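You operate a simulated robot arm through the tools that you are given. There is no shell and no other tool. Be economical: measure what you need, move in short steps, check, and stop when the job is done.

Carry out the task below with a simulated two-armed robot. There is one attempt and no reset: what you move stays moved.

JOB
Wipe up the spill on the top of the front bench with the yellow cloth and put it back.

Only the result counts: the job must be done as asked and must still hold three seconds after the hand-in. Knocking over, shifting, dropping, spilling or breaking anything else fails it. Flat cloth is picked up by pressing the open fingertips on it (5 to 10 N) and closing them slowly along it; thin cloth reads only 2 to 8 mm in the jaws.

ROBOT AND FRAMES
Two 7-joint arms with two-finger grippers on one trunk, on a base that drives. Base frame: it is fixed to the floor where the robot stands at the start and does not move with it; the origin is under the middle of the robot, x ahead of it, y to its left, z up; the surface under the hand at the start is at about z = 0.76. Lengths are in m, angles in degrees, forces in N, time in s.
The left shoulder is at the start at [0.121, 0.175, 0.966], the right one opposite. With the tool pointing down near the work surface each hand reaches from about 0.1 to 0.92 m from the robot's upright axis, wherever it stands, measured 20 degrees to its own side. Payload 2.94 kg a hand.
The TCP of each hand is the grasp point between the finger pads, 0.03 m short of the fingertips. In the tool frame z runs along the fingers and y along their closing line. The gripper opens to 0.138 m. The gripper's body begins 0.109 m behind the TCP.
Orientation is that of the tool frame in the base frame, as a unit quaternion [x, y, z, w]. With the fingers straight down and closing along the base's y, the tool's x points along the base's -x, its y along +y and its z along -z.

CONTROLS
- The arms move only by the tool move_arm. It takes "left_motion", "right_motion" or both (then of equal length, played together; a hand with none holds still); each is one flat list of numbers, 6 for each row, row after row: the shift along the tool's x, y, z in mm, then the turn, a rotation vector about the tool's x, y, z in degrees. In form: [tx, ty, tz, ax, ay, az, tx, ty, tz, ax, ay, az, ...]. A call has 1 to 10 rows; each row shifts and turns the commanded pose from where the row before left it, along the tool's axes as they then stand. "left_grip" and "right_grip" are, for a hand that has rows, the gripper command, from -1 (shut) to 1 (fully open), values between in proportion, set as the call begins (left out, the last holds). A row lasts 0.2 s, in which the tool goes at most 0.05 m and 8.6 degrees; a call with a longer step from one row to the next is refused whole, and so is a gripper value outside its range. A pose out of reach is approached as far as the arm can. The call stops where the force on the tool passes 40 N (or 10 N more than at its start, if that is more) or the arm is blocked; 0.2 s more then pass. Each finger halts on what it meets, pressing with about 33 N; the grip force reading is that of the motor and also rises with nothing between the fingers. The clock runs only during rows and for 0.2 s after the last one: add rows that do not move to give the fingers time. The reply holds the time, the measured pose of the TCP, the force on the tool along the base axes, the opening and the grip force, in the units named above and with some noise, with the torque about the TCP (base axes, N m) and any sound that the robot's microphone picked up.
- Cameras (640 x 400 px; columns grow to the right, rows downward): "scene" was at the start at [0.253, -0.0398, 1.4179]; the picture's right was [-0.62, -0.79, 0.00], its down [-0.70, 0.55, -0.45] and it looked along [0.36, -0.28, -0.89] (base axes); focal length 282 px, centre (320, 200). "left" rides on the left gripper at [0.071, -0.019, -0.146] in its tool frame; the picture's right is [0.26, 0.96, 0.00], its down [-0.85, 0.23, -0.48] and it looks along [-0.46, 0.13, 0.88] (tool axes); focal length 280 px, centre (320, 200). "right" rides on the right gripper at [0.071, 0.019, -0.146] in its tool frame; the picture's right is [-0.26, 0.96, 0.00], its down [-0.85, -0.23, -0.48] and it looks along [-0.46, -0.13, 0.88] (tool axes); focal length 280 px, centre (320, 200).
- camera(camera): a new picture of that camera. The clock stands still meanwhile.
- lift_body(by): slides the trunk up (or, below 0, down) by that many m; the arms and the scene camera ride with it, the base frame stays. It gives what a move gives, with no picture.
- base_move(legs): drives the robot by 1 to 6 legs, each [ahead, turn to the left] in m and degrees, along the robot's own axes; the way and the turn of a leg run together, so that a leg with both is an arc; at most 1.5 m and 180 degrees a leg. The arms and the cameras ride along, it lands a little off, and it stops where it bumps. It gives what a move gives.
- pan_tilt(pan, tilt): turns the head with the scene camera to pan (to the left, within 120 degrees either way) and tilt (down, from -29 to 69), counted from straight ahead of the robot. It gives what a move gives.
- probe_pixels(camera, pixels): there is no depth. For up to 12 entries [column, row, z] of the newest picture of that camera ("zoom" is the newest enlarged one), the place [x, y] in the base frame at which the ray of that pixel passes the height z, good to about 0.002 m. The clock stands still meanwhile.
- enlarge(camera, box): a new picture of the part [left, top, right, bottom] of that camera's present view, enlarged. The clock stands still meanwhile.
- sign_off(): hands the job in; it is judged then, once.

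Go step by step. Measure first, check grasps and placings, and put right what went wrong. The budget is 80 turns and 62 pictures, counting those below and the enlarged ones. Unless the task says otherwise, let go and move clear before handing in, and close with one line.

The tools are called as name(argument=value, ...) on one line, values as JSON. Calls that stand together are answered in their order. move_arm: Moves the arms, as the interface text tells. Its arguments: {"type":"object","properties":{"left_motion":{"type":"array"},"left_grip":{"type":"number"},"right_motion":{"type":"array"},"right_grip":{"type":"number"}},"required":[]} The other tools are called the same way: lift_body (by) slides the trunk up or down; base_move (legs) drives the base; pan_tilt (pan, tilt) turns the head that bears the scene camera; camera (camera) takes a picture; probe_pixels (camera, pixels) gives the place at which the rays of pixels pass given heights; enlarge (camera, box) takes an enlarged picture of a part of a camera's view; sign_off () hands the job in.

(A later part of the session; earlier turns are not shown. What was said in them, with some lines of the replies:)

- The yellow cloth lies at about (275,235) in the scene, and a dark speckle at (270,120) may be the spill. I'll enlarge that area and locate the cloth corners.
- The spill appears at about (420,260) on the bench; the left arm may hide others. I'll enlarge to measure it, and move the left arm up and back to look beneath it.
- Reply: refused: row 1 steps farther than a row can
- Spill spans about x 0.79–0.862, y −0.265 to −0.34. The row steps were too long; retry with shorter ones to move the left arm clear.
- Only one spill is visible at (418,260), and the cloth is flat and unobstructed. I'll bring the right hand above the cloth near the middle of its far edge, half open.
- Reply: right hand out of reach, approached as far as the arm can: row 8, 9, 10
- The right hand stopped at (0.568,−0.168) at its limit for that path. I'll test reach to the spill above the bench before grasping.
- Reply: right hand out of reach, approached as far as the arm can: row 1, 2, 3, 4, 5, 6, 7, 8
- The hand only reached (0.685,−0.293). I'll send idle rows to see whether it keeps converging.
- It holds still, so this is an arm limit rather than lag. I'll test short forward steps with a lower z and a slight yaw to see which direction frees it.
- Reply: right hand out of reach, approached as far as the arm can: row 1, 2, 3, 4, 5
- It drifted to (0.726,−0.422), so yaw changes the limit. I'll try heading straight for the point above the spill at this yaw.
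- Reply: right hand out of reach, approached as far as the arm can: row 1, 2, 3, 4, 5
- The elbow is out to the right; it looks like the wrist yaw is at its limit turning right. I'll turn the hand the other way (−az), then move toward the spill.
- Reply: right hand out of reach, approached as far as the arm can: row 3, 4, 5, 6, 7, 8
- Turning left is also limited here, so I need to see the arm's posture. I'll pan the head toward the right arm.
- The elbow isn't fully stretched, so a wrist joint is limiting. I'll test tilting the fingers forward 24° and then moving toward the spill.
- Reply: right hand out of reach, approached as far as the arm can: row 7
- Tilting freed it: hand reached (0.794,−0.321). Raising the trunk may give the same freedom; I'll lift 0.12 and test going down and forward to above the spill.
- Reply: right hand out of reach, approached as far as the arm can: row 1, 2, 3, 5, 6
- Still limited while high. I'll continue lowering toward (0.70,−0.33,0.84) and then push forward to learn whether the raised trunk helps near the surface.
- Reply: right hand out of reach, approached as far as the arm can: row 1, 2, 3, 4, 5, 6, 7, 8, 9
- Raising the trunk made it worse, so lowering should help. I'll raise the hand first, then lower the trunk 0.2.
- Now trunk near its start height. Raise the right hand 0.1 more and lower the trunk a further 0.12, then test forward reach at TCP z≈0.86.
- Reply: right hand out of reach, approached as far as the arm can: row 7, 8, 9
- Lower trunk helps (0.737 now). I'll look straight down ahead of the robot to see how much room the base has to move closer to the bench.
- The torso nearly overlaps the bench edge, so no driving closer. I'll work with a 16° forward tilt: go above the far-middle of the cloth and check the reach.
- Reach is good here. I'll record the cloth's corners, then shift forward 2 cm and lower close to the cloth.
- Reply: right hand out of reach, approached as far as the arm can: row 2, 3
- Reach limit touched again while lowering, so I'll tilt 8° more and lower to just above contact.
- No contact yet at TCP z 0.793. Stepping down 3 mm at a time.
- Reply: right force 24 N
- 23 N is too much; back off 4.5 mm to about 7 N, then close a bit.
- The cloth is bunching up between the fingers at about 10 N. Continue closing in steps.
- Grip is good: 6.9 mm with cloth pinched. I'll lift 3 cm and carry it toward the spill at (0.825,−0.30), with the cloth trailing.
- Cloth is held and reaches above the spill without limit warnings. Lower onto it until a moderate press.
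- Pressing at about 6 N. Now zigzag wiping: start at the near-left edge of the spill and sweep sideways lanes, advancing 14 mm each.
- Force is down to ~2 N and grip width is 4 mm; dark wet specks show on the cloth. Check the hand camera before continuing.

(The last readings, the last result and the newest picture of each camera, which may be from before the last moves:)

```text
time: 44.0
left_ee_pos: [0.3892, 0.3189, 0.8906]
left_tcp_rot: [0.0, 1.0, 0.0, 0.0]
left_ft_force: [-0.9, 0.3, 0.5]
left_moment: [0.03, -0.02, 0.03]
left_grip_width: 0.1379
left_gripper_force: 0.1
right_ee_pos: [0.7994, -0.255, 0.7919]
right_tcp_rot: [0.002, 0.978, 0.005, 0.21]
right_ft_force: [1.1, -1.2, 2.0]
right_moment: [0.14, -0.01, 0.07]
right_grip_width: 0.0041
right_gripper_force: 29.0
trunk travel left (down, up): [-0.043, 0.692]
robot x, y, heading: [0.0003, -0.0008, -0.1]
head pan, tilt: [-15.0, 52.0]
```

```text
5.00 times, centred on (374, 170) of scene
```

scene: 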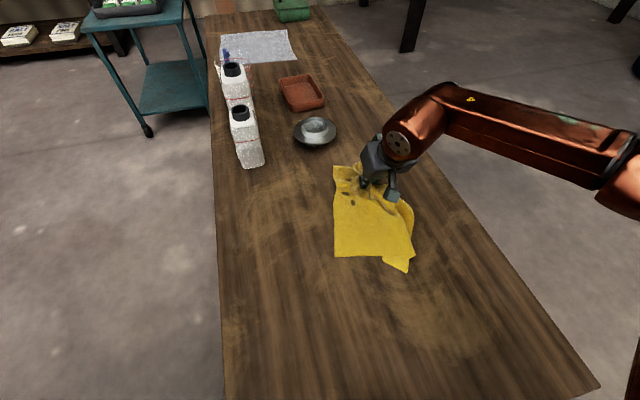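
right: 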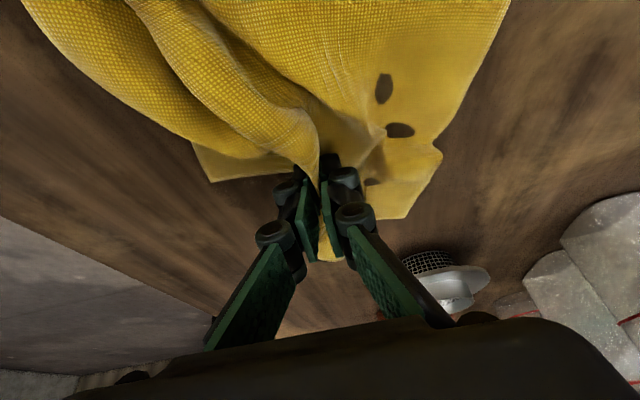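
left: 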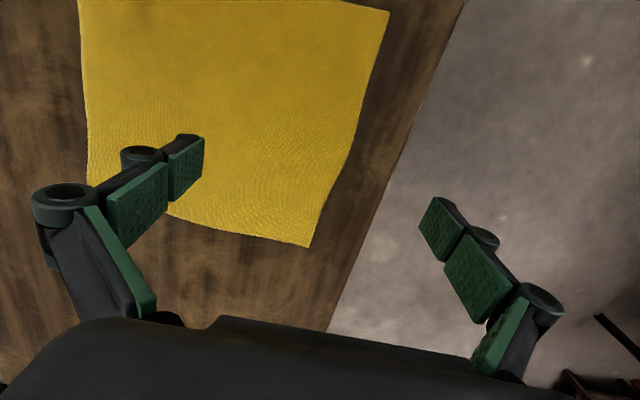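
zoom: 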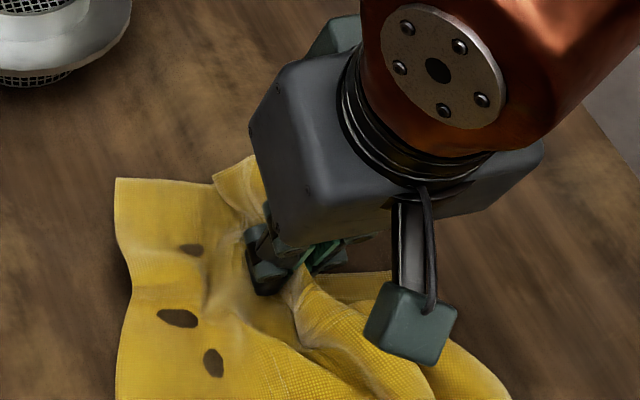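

Grip still holds. Press 1.5 mm deeper and continue the lanes forward.

move_arm(right_motion=[0.6, -30, 1.4, 0, 0, 0, 0, -30, 0, 0, 0, 0, 0, -30, 0, 0, 0, 0, -12.8, 0, 5.7, 0, 0, 0, 0, 30, 0, 0, 0, 0, 0, 30, 0, 0, 0, 0, 0, 30, 0, 0, 0, 0, -12.8, 0, 5.7, 0, 0, 0])

move_arm(right_motion=[0, -30, 0, 0, 0, 0, 0, -30, 0, 0, 0, 0, 0, -30, 0, 0, 0, 0, -12.8, 0, 5.7, 0, 0, 0, 0, 30, 0, 0, 0, 0, 0, 30, 0, 0, 0, 0, 0, 30, 0, 0, 0, 0, -12.8, 0, 5.7, 0, 0, 0, 0, -45, 0, 0, 0, 0, 0, -45, 0, 0, 0, 0])

camera(camera="right")

camera(camera="scene")

```text
time: 45.8
left_ee_pos: [0.3903, 0.3187, 0.8899]
left_tcp_rot: [0.001, 1.0, 0.0, 0.0]
left_ft_force: [0.5, 0.2, 1.1]
left_moment: [0.03, 0.0, 0.03]
left_grip_width: 0.1379
left_gripper_force: 0.1
right_ee_pos: [0.8292, -0.2547, 0.7902]
right_tcp_rot: [0.002, 0.977, 0.005, 0.211]
right_ft_force: [2.0, -12.1, 3.2]
right_moment: [0.0, 0.01, 0.02]
right_grip_width: 0.0062
right_gripper_force: 43.5
trunk travel left (down, up): [-0.043, 0.692]
robot x, y, heading: [-0.001, 0.0003, 0.4]
head pan, tilt: [-15.0, 52.0]
```

```text
time: 47.2
left_ee_pos: [0.3902, 0.3189, 0.8889]
left_tcp_rot: [0.001, 1.0, -0.001, 0.0]
left_ft_force: [1.5, 0.7, -0.2]
left_moment: [-0.01, 0.05, -0.03]
left_grip_width: 0.1378
left_gripper_force: 0.0
right_ee_pos: [0.8449, -0.2858, 0.7914]
right_tcp_rot: [0.003, 0.977, -0.001, 0.213]
right_ft_force: [-5.0, -8.4, 23.6]
right_moment: [-0.17, -0.21, -0.06]
right_grip_width: 0.0053
right_gripper_force: 40.4
right hand out of reach, approached as far as the arm can: row 7
trunk travel left (down, up): [-0.043, 0.692]
robot x, y, heading: [0.002, -0.0022, 0.0]
head pan, tilt: [-15.0, 52.0]
stopped in row 7 (right hand): the force on the tool passed its limit at 85 N (the readings are from after the stop); the commanded pose is now the measured one
```

```text
36 pictures are left
```

right: 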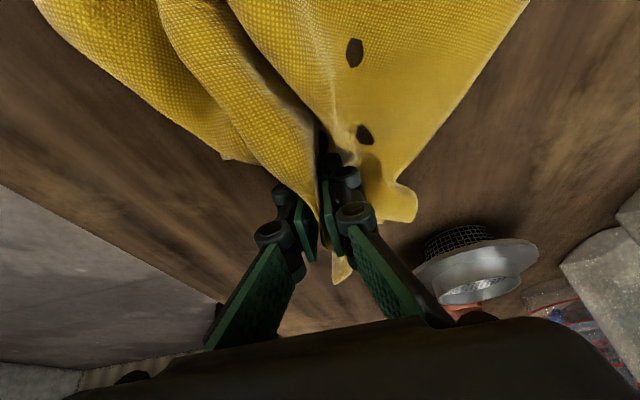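

```text
35 pictures are left
```

scene: 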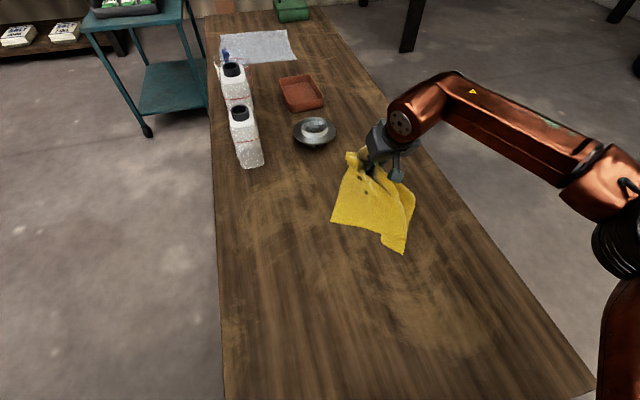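

A force spike stopped the far lane at the reach limit. I'll lift the cloth and pull back to see what's left of the spill.

move_arm(right_motion=[3.3, 0, -23.4, 0, 0, 0, 3.3, 0, -23.4, 0, 0, 0, 3.3, 0, -23.4, 0, 0, 0, 3.3, 0, -23.4, 0, 0, 0, 29, 0, -22, 0, 0, 0, 29, 0, -22, 0, 0, 0, 29, 0, -22, 0, 0, 0, 29, 0, -22, 0, 0, 0, 29, 0, -22, 0, 0, 0])

camera(camera="scene")

camera(camera="right")

```text
time: 49.2
left_ee_pos: [0.389, 0.3185, 0.8913]
left_tcp_rot: [0.0, 1.0, 0.0, 0.0]
left_ft_force: [0.6, -0.4, 0.1]
left_moment: [0.0, 0.0, 0.02]
left_grip_width: 0.1381
left_gripper_force: 0.1
right_ee_pos: [0.6144, -0.2841, 0.9091]
right_tcp_rot: [0.002, 0.978, -0.002, 0.208]
right_ft_force: [0.7, -2.2, 5.1]
right_moment: [0.38, -0.06, 0.14]
right_grip_width: 0.004
right_gripper_force: 39.8
trunk travel left (down, up): [-0.043, 0.692]
robot x, y, heading: [-0.0001, 0.0013, -0.2]
head pan, tilt: [-15.0, 52.0]
```

```text
34 pictures are left
```

scene: 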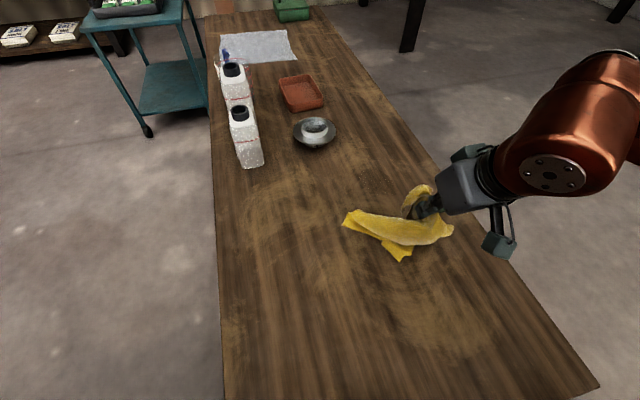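

```text
33 pictures are left
```

right: 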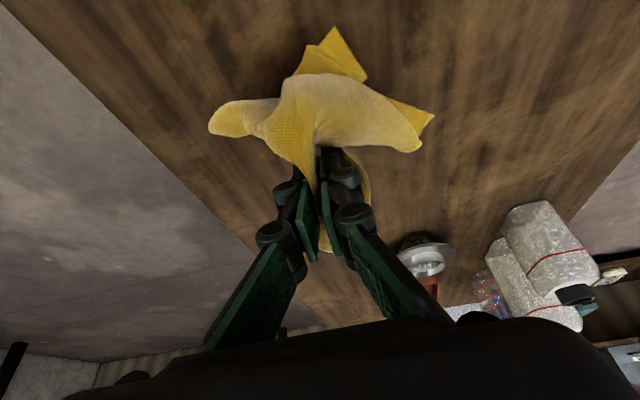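

The cloth hangs from the fingers. Enlarge the spill area around (375,180) to check.

enlarge(camera="scene", box=[320, 140, 432, 210])

probe_pixels(camera="scene", pixels=[[375, 175, 0.76], [360, 170, 0.76], [390, 185, 0.76], [375, 190, 0.76], [375, 165, 0.76]])

```text
5.71 times, centred on (376, 175) of scene
```

zoom: 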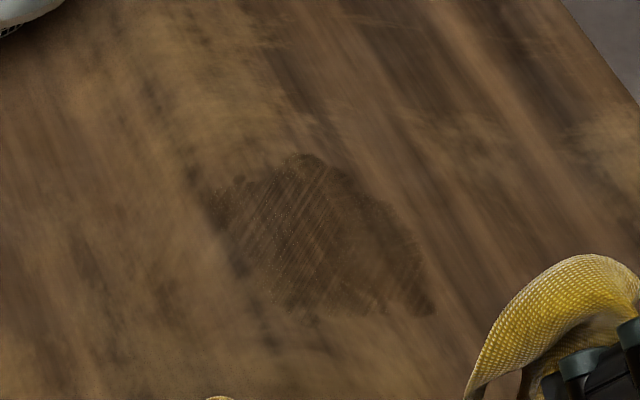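

```text
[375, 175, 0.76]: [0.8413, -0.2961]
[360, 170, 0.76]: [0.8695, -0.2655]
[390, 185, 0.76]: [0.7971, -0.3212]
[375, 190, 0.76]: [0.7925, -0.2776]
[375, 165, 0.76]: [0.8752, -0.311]
```

The spill is fainter and streaked but still there. Measure its present extent.

probe_pixels(camera="zoom", pixels=[[310, 155, 0.76], [200, 200, 0.76], [435, 310, 0.76], [280, 310, 0.76], [405, 230, 0.76], [230, 260, 0.76]])

```text
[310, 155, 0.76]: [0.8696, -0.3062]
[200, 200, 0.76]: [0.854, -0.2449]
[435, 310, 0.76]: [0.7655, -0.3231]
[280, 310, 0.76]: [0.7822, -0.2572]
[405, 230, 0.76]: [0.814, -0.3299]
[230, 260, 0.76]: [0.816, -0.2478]
```

Residue spans x 0.765–0.87, y −0.245 to −0.33. I'll tilt 8° more for reach, and bring the cloth back down at the near-left edge of it.

move_arm(right_motion=[0, 0, 0, 0, -8, 0, -10.3, 5.7, 27.8, 0, 0, 0, -10.3, 5.7, 27.8, 0, 0, 0, -10.3, 5.7, 27.8, 0, 0, 0, -10.3, 5.7, 27.8, 0, 0, 0, -10.3, 5.7, 27.8, 0, 0, 0, -10.3, 5.7, 27.8, 0, 0, 0, 0, 0, 0, 0, 0, 0])

camera(camera="right")

```text
time: 51.0
left_ee_pos: [0.3888, 0.3181, 0.8886]
left_tcp_rot: [0.0, 1.0, 0.0, 0.0]
left_ft_force: [0.4, -1.0, -0.5]
left_moment: [-0.02, -0.01, 0.01]
left_grip_width: 0.138
left_gripper_force: 0.0
right_ee_pos: [0.7578, -0.2513, 0.7973]
right_tcp_rot: [0.003, 0.961, -0.004, 0.277]
right_ft_force: [-1.6, -0.1, 1.5]
right_moment: [-0.1, -0.05, -0.04]
right_grip_width: 0.0058
right_gripper_force: 27.5
trunk travel left (down, up): [-0.043, 0.692]
robot x, y, heading: [-0.0003, -0.0016, -0.2]
head pan, tilt: [-15.0, 52.0]
```

```text
31 pictures are left
```

right: 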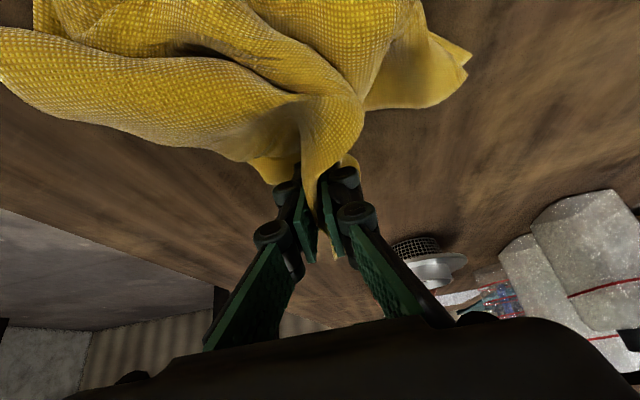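

Cloth bundle trails behind the fingertips. Lower 5 mm to press.

move_arm(right_motion=[2.6, 0, 4.2, 0, 0, 0, 0, 0, 0, 0, 0, 0])

move_arm(right_motion=[1.6, 0, 2.5, 0, 0, 0, 0, 0, 0, 0, 0, 0])

```text
time: 51.6
left_ee_pos: [0.3895, 0.319, 0.8907]
left_tcp_rot: [0.002, 1.0, 0.0, 0.0]
left_ft_force: [-0.7, 0.5, -0.5]
left_moment: [-0.05, 0.01, -0.02]
left_grip_width: 0.1381
left_gripper_force: 0.0
right_ee_pos: [0.7578, -0.2532, 0.7935]
right_tcp_rot: [0.002, 0.961, -0.003, 0.278]
right_ft_force: [-4.0, 0.3, 6.4]
right_moment: [-0.28, -0.13, -0.14]
right_grip_width: 0.0003
right_gripper_force: 24.1
trunk travel left (down, up): [-0.043, 0.692]
robot x, y, heading: [0.0006, 0.0012, 0.1]
head pan, tilt: [-15.0, 52.0]
```

```text
time: 52.2
left_ee_pos: [0.3894, 0.3185, 0.8899]
left_tcp_rot: [0.0, 1.0, 0.0, -0.001]
left_ft_force: [-0.2, 1.2, 0.1]
left_moment: [0.02, -0.03, 0.0]
left_grip_width: 0.1377
left_gripper_force: 0.1
right_ee_pos: [0.7575, -0.2514, 0.7912]
right_tcp_rot: [0.002, 0.96, -0.003, 0.279]
right_ft_force: [0.6, -0.5, 9.6]
right_moment: [-0.13, 0.06, -0.02]
right_grip_width: 0.0031
right_gripper_force: 27.3
trunk travel left (down, up): [-0.043, 0.692]
robot x, y, heading: [-0.0022, 0.0003, -0.1]
head pan, tilt: [-15.0, 52.0]
```

Pressing at 9.6 N. Sweep lanes again, 12 mm apart.

move_arm(right_motion=[0, -30, 0, 0, 0, 0, 0, -30, 0, 0, 0, 0, 0, -28, 0, 0, 0, 0, -10.2, 0, 6.4, 0, 0, 0, 0, 30, 0, 0, 0, 0, 0, 30, 0, 0, 0, 0, 0, 30, 0, 0, 0, 0, -10.2, 0, 6.4, 0, 0, 0])

camera(camera="right")

```text
time: 54.0
left_ee_pos: [0.3899, 0.319, 0.89]
left_tcp_rot: [0.001, 1.0, 0.0, 0.0]
left_ft_force: [0.0, -0.1, -0.7]
left_moment: [-0.04, -0.01, 0.02]
left_grip_width: 0.138
left_gripper_force: 0.0
right_ee_pos: [0.7817, -0.2495, 0.7905]
right_tcp_rot: [0.003, 0.961, -0.005, 0.277]
right_ft_force: [-0.9, 0.8, 6.3]
right_moment: [-0.15, 0.21, -0.05]
right_grip_width: 0.0049
right_gripper_force: 28.2
trunk travel left (down, up): [-0.043, 0.692]
robot x, y, heading: [0.0004, -0.0045, -0.0]
head pan, tilt: [-15.0, 52.0]
```

```text
30 pictures are left
```

right: 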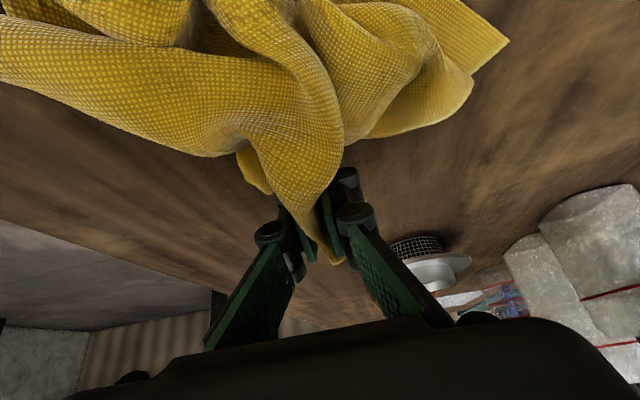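

Cloth still held. Continue lanes to the far side.

move_arm(right_motion=[0, -30, 0.5, 0, 0, 0, 0, -30, 0, 0, 0, 0, 0, -30, 0, 0, 0, 0, -10.2, 0, 6.4, 0, 0, 0, 0, 30, 0, 0, 0, 0, 0, 30, 0, 0, 0, 0, 0, 30, 0, 0, 0, 0, -10.2, 0, 6.4, 0, 0, 0])

move_arm(right_motion=[0, -30, 0, 0, 0, 0, 0, -30, 0, 0, 0, 0, 0, -30, 0, 0, 0, 0, -10.2, 0, 6.4, 0, 0, 0, 0, 30, 0, 0, 0, 0, 0, 30, 0, 0, 0, 0, 0, 30, 0, 0, 0, 0, -10.2, 0, 6.4, 0, 0, 0])

move_arm(right_motion=[0, -30, 0, 0, 0, 0, 0, -30, 0, 0, 0, 0, 0, -30, 0, 0, 0, 0, -10.2, 0, 6.4, 0, 0, 0, 0, 30, 0, 0, 0, 0, 0, 30, 0, 0, 0, 0, 0, 30, 0, 0, 0, 0])

camera(camera="right")

```text
time: 55.8
left_ee_pos: [0.3899, 0.3193, 0.8901]
left_tcp_rot: [0.001, 1.0, -0.001, 0.0]
left_ft_force: [-0.3, 0.3, 0.4]
left_moment: [-0.01, 0.06, 0.01]
left_grip_width: 0.1382
left_gripper_force: 0.0
right_ee_pos: [0.8063, -0.2497, 0.7916]
right_tcp_rot: [0.003, 0.961, -0.004, 0.277]
right_ft_force: [-10.2, 1.2, 26.2]
right_moment: [0.76, -1.04, 0.45]
right_grip_width: 0.0027
right_gripper_force: 37.0
trunk travel left (down, up): [-0.043, 0.692]
robot x, y, heading: [0.001, 0.0019, -0.0]
head pan, tilt: [-15.0, 52.0]
```

```text
time: 57.6
left_ee_pos: [0.3909, 0.3187, 0.89]
left_tcp_rot: [0.002, 1.0, 0.0, 0.0]
left_ft_force: [0.6, -0.5, -0.6]
left_moment: [-0.01, 0.03, -0.03]
left_grip_width: 0.138
left_gripper_force: 0.1
right_ee_pos: [0.8306, -0.2506, 0.7908]
right_tcp_rot: [0.003, 0.961, -0.003, 0.278]
right_ft_force: [0.9, 0.6, 2.5]
right_moment: [-0.05, 0.18, -0.05]
right_grip_width: 0.0031
right_gripper_force: 29.6
trunk travel left (down, up): [-0.043, 0.692]
robot x, y, heading: [0.0009, 0.0011, -0.3]
head pan, tilt: [-15.0, 52.0]
```

```text
time: 59.2
left_ee_pos: [0.3901, 0.319, 0.8905]
left_tcp_rot: [0.0, 1.0, 0.0, 0.0]
left_ft_force: [0.6, 0.7, -0.7]
left_moment: [0.0, -0.01, 0.02]
left_grip_width: 0.1381
left_gripper_force: 0.1
right_ee_pos: [0.8417, -0.2517, 0.7906]
right_tcp_rot: [0.004, 0.961, -0.003, 0.277]
right_ft_force: [1.2, -1.1, -1.1]
right_moment: [0.08, 0.06, 0.05]
right_grip_width: 0.006
right_gripper_force: 37.7
trunk travel left (down, up): [-0.043, 0.692]
robot x, y, heading: [0.0016, -0.0009, 0.0]
head pan, tilt: [-15.0, 52.0]
```

```text
29 pictures are left
```

right: 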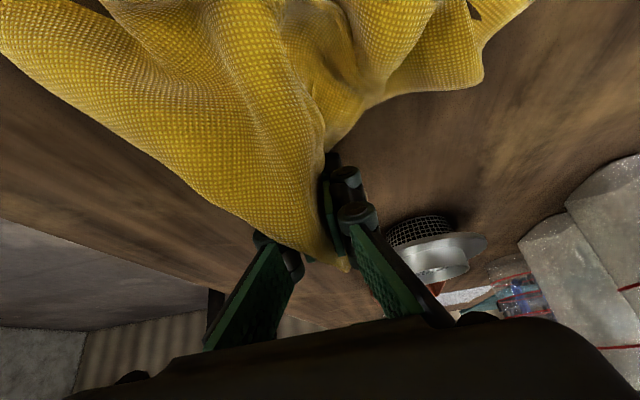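

Lift and pull back again to inspect.

move_arm(right_motion=[-16, 0, -25.5, 0, 0, 0, -16, 0, -25.5, 0, 0, 0, 27.6, 0, -25, 0, 0, 0, 27.6, 0, -25, 0, 0, 0, 27.6, 0, -25, 0, 0, 0, 27.6, 0, -25, 0, 0, 0, 27.6, 0, -25, 0, 0, 0, 27.6, 0, -25, 0, 0, 0])

enlarge(camera="scene", box=[304, 130, 464, 230])

```text
time: 61.0
left_ee_pos: [0.3912, 0.3189, 0.8908]
left_tcp_rot: [0.001, 1.0, 0.0, 0.0]
left_ft_force: [-0.2, 0.0, 0.1]
left_moment: [0.0, -0.01, 0.04]
left_grip_width: 0.1379
left_gripper_force: 0.1
right_ee_pos: [0.6227, -0.2495, 0.8887]
right_tcp_rot: [0.002, 0.961, -0.003, 0.278]
right_ft_force: [1.0, -1.8, -1.1]
right_moment: [-0.25, -0.04, -0.15]
right_grip_width: 0.0025
right_gripper_force: 28.6
trunk travel left (down, up): [-0.043, 0.692]
robot x, y, heading: [-0.0026, 0.0011, -0.0]
head pan, tilt: [-15.0, 52.0]
```

```text
4.00 times, centred on (384, 180) of scene
```

zoom: 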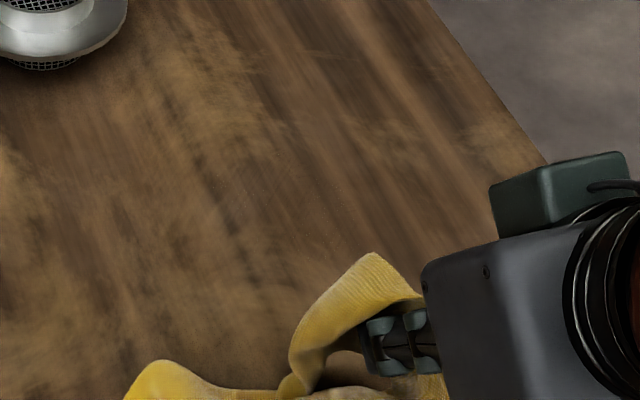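

The spill is gone in the zoom (around (284,180)–(284,240)). Now return the cloth: lift high and move back over the near part of its original place, then lay it forward.

move_arm(right_motion=[-18, 0, -28.8, 0, 0, 0, -18, 0, -28.8, 0, 0, 0, -18, 0, -28.8, 0, 0, 0, -18, 0, -28.8, 0, 0, 0, -18, 0, -28.8, 0, 0, 0])

move_arm(right_motion=[23.3, 18.1, -14.6, 0, 0, 0, 23.3, 18.1, -14.6, 0, 0, 0, 23.3, 18.1, -14.6, 0, 0, 0, 23.3, 18.1, -14.6, 0, 0, 0, 23.3, 18.1, -14.6, 0, 0, 0, 23.3, 18.1, -14.6, 0, 0, 0, 23.3, 18.1, -14.6, 0, 0, 0, 23.3, 18.1, -14.6, 0, 0, 0, 0, 0, 0, 0, 0, 0])

camera(camera="scene")

camera(camera="left")

```text
time: 62.2
left_ee_pos: [0.3897, 0.3188, 0.8895]
left_tcp_rot: [0.001, 1.0, 0.0, 0.0]
left_ft_force: [-0.3, 0.0, 0.5]
left_moment: [0.03, 0.0, 0.02]
left_grip_width: 0.138
left_gripper_force: 0.0
right_ee_pos: [0.6222, -0.2462, 1.0613]
right_tcp_rot: [0.003, 0.961, -0.003, 0.277]
right_ft_force: [0.5, 1.5, -1.3]
right_moment: [-0.14, 0.0, -0.11]
right_grip_width: 0.0066
right_gripper_force: 42.9
trunk travel left (down, up): [-0.043, 0.692]
robot x, y, heading: [0.0006, 0.0023, -0.2]
head pan, tilt: [-15.0, 52.0]
```

```text
time: 64.2
left_ee_pos: [0.3904, 0.3193, 0.8897]
left_tcp_rot: [0.001, 1.0, 0.0, 0.001]
left_ft_force: [-0.8, -0.1, -0.6]
left_moment: [0.01, 0.0, 0.01]
left_grip_width: 0.1376
left_gripper_force: 0.0
right_ee_pos: [0.4031, -0.1043, 1.0601]
right_tcp_rot: [0.005, 0.961, 0.0, 0.276]
right_ft_force: [0.4, 0.3, -1.1]
right_moment: [-0.02, -0.03, 0.02]
right_grip_width: 0.0041
right_gripper_force: 29.0
trunk travel left (down, up): [-0.043, 0.692]
robot x, y, heading: [0.001, 0.0041, 0.0]
head pan, tilt: [-15.0, 52.0]
```

```text
27 pictures are left
```

scene: 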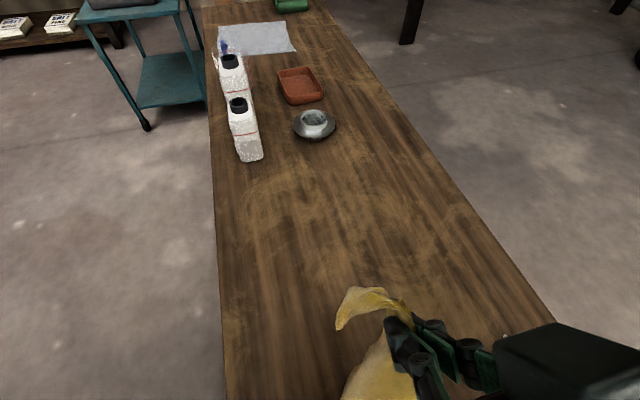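

```text
26 pictures are left
```

left: 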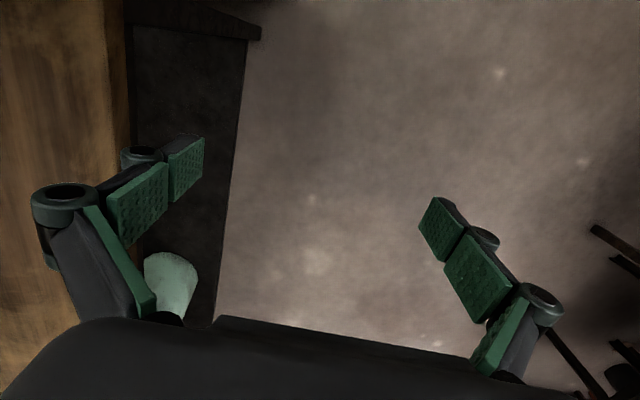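

The bench looks clean. I'll verify the spill area enlarged, then back up 2 cm and lay the cloth down along an arc (first half).

enlarge(camera="scene", box=[304, 130, 464, 230])

move_arm(right_motion=[17, 0, -10.6, 0, 0, 0, 0, 0, 0, 0, 0, 0, -18, 0, 13.6, 0, 0, 0, -18, 0, 13.6, 0, 0, 0, -15.5, 0, 16.7, 0, 0, 0, -15.5, 0, 16.7, 0, 0, 0, -12.3, 0, 18.9, 0, 0, 0, -12.3, 0, 18.9, 0, 0, 0, -8.5, 0, 21.3, 0, 0, 0, -8.5, 0, 21.3, 0, 0, 0])

pan_tilt(pan=0, tilt=69)

camera(camera="scene")

```text
4.00 times, centred on (384, 180) of scene
```

zoom: 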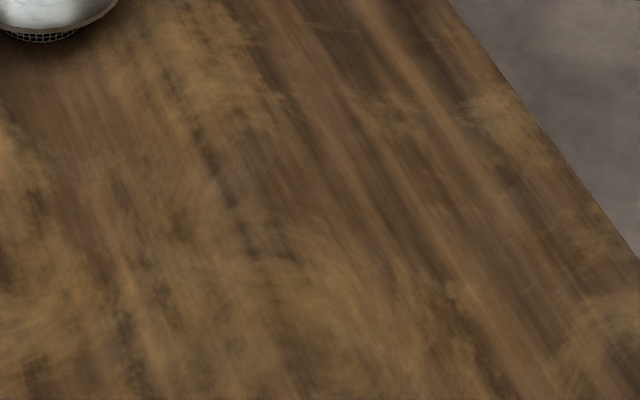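

```text
time: 66.4
left_ee_pos: [0.39, 0.3197, 0.8884]
left_tcp_rot: [0.001, 1.0, -0.001, 0.0]
left_ft_force: [-0.8, -0.3, -0.1]
left_moment: [0.01, 0.02, -0.01]
left_grip_width: 0.138
left_gripper_force: 0.0
right_ee_pos: [0.5497, -0.1041, 0.9956]
right_tcp_rot: [0.003, 0.961, -0.003, 0.277]
right_ft_force: [-0.3, 2.2, -1.2]
right_moment: [-0.07, 0.03, 0.01]
right_grip_width: 0.0013
right_gripper_force: 26.1
trunk travel left (down, up): [-0.043, 0.692]
robot x, y, heading: [0.002, -0.002, -0.1]
head pan, tilt: [-15.0, 52.0]
```

```text
time: 67.2
left_ee_pos: [0.3913, 0.319, 0.8902]
left_tcp_rot: [0.001, 1.0, 0.0, -0.001]
left_ft_force: [-1.1, -0.4, 0.1]
left_moment: [0.03, -0.02, 0.02]
left_grip_width: 0.1382
left_gripper_force: 0.1
right_ee_pos: [0.5478, -0.1054, 0.9973]
right_tcp_rot: [0.002, 0.961, -0.003, 0.277]
right_ft_force: [-0.6, 0.6, 1.3]
right_moment: [0.01, 0.0, 0.01]
right_grip_width: 0.0051
right_gripper_force: 28.7
trunk travel left (down, up): [-0.043, 0.692]
robot x, y, heading: [0.0022, -0.0022, -0.0]
head pan, tilt: [0.0, 68.8]
```

```text
24 pictures are left
```

scene: 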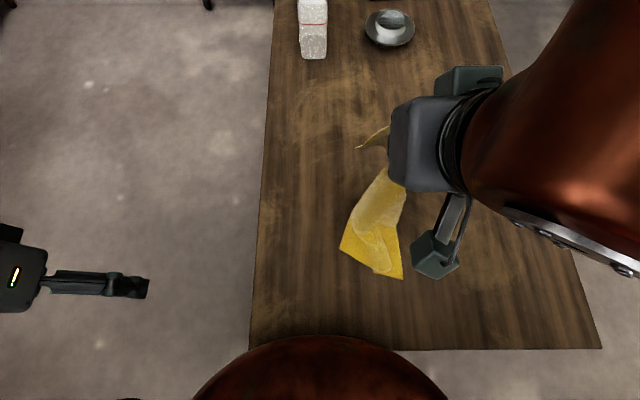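

Spill verified clean. The cloth's lower edge rests near its old place; finish laying it.

move_arm(right_motion=[-4.8, 0, 22.5, 0, 0, 0, -4.8, 0, 22.5, 0, 0, 0, -1.1, 0, 22.8, 0, 0, 0, -1.1, 0, 22.8, 0, 0, 0, 2.9, 0, 22.6, 0, 0, 0, 2.9, 0, 22.6, 0, 0, 0, 6.8, 0, 22.3, 0, 0, 0, 6.8, 0, 22.3, 0, 0, 0, 8.4, 0, 14, 0, 0, 0, 0, 0, 0, 0, 0, 0])

camera(camera="scene")

camera(camera="right")

```text
time: 69.4
left_ee_pos: [0.3898, 0.318, 0.8886]
left_tcp_rot: [0.001, 1.0, 0.0, -0.001]
left_ft_force: [-0.3, -0.6, -0.3]
left_moment: [0.04, 0.03, -0.03]
left_grip_width: 0.1379
left_gripper_force: 0.2
right_ee_pos: [0.6438, -0.1116, 0.8256]
right_tcp_rot: [0.003, 0.961, -0.003, 0.278]
right_ft_force: [-0.3, 0.6, 1.1]
right_moment: [-0.02, 0.0, -0.07]
right_grip_width: 0.0054
right_gripper_force: 29.1
right hand out of reach, approached as far as the arm can: row 7
trunk travel left (down, up): [-0.043, 0.692]
robot x, y, heading: [0.0006, -0.0031, -0.4]
head pan, tilt: [0.0, 68.8]
```

```text
23 pictures are left
```

scene: 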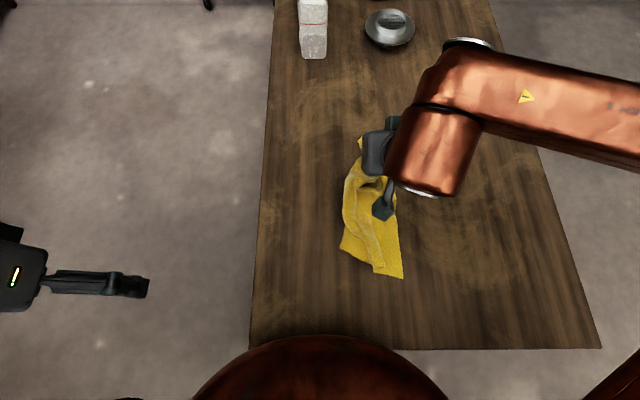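

```text
22 pictures are left
```

right: 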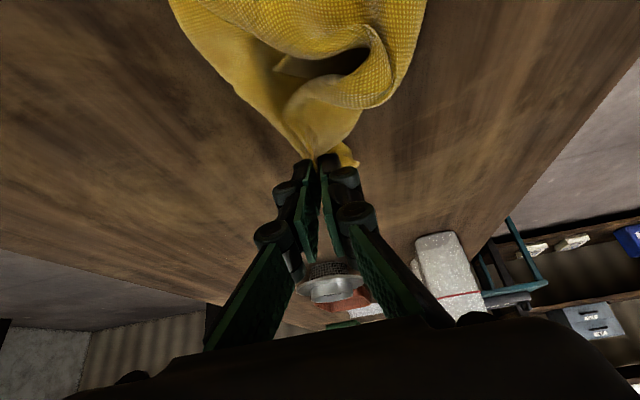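

Lower the last 3 cm and release, then inspect.

move_arm(right_motion=[10, 0, 12, 0, 0, 0, 10, 0, 12, 0, 0, 0, 0, 0, 0, 0, 0, 0])

move_arm(right_motion=[0, 0, 0, 0, 0, 0, 0, 0, 0, 0, 0, 0, 0, 0, 0, 0, 0, 0], right_grip=-0.3)

move_arm(right_motion=[0, 0, -30, 0, 0, 0, -16, 0, -25, 0, 0, 0, -16, 0, -25, 0, 0, 0, 0, -45, 0, 0, 0, 0, 0, -45, 0, 0, 0, 0, 0, -45, 0, 0, 0, 0, 0, -45, 0, 0, 0, 0, 0, -45, 0, 0, 0, 0])

camera(camera="scene")

```text
time: 70.2
left_ee_pos: [0.3914, 0.3188, 0.8899]
left_tcp_rot: [0.001, 1.0, -0.001, -0.001]
left_ft_force: [0.0, 0.2, -0.9]
left_moment: [0.02, 0.0, 0.02]
left_grip_width: 0.1381
left_gripper_force: 0.0
right_ee_pos: [0.6396, -0.1124, 0.7946]
right_tcp_rot: [0.003, 0.961, -0.004, 0.278]
right_ft_force: [-1.8, -1.2, 2.8]
right_moment: [0.16, -0.01, 0.11]
right_grip_width: 0.0033
right_gripper_force: 37.7
trunk travel left (down, up): [-0.043, 0.692]
robot x, y, heading: [0.0012, -0.001, -0.1]
head pan, tilt: [0.0, 68.8]
```

```text
time: 71.0
left_ee_pos: [0.3904, 0.3193, 0.8901]
left_tcp_rot: [0.001, 1.0, 0.0, 0.0]
left_ft_force: [0.9, -0.5, 0.3]
left_moment: [0.05, 0.02, 0.01]
left_grip_width: 0.138
left_gripper_force: 0.1
right_ee_pos: [0.6378, -0.1116, 0.7952]
right_tcp_rot: [0.003, 0.961, -0.003, 0.276]
right_ft_force: [0.2, -0.4, 1.5]
right_moment: [-0.02, -0.01, -0.02]
right_grip_width: 0.0483
right_gripper_force: 0.0
trunk travel left (down, up): [-0.043, 0.692]
robot x, y, heading: [-0.0016, -0.0045, -0.0]
head pan, tilt: [0.0, 68.8]
```

```text
time: 72.8
left_ee_pos: [0.3915, 0.3182, 0.8901]
left_tcp_rot: [0.001, 1.0, 0.001, -0.001]
left_ft_force: [0.0, -0.7, 0.3]
left_moment: [-0.02, 0.02, 0.02]
left_grip_width: 0.1381
left_gripper_force: 0.1
right_ee_pos: [0.6233, -0.3386, 0.8794]
right_tcp_rot: [0.002, 0.961, -0.003, 0.276]
right_ft_force: [1.2, 0.0, -0.5]
right_moment: [0.03, -0.02, -0.01]
right_grip_width: 0.0484
right_gripper_force: 0.1
trunk travel left (down, up): [-0.043, 0.692]
robot x, y, heading: [-0.0007, -0.0039, -0.1]
head pan, tilt: [0.0, 68.8]
```

```text
21 pictures are left
```

scene: 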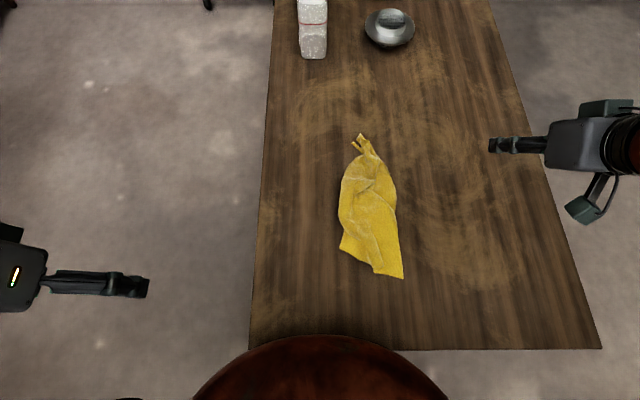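

The cloth lies in its original place, with its centre near (370,212) against (372,222) at the start. Final look at the old spill spot around (447,100).

enlarge(camera="scene", box=[370, 50, 530, 150])

probe_pixels(camera="scene", pixels=[[370, 212, 0.765], [362, 135, 0.765], [403, 278, 0.765], [340, 250, 0.765]])

```text
4.00 times, centred on (450, 100) of scene
```

zoom: 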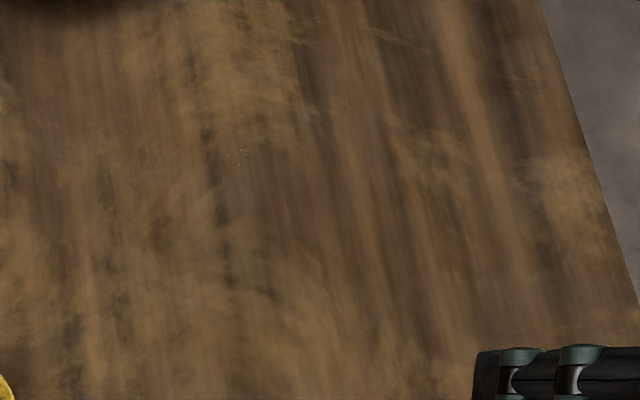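

```text
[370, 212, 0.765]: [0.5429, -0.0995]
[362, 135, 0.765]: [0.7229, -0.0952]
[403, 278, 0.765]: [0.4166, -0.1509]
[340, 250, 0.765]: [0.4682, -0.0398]
```

There are faint glints at zoom (237,154); look closer.

enlarge(camera="scene", box=[412, 75, 476, 115])

camera(camera="right")

probe_pixels(camera="scene", pixels=[[429, 88, 0.76], [450, 98, 0.76], [440, 105, 0.76]])

```text
10.00 times, centred on (444, 95) of scene
```

zoom: 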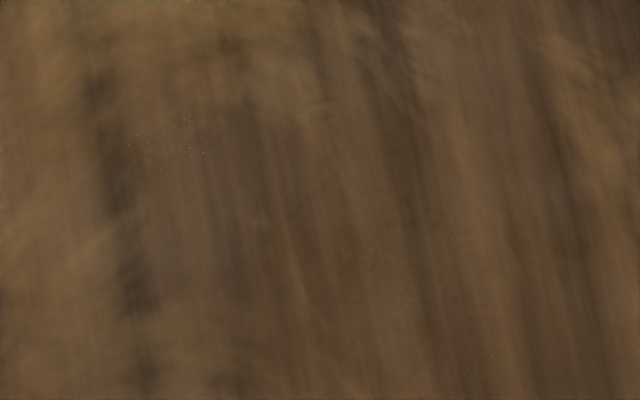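

```text
18 pictures are left
```

right: 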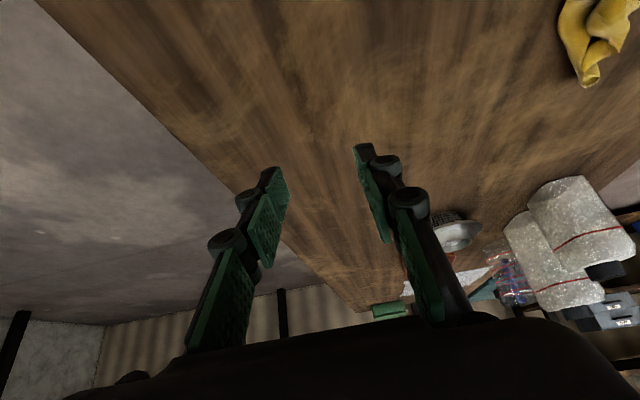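

```text
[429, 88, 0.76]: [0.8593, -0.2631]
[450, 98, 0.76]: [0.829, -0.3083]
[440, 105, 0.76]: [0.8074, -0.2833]
```

The spill's dark film is gone, with only tiny glints left. The cloth's centre is at (0.543,−0.10), within about 1 cm of where it started, and both hands are clear, so I'm handing in.

sign_off()

```text
The job is handed in.
```

I wiped up the spill with the yellow cloth and put the cloth back in its original spot; it lies bunched rather than flat, and a few tiny glints remain where the spill was.
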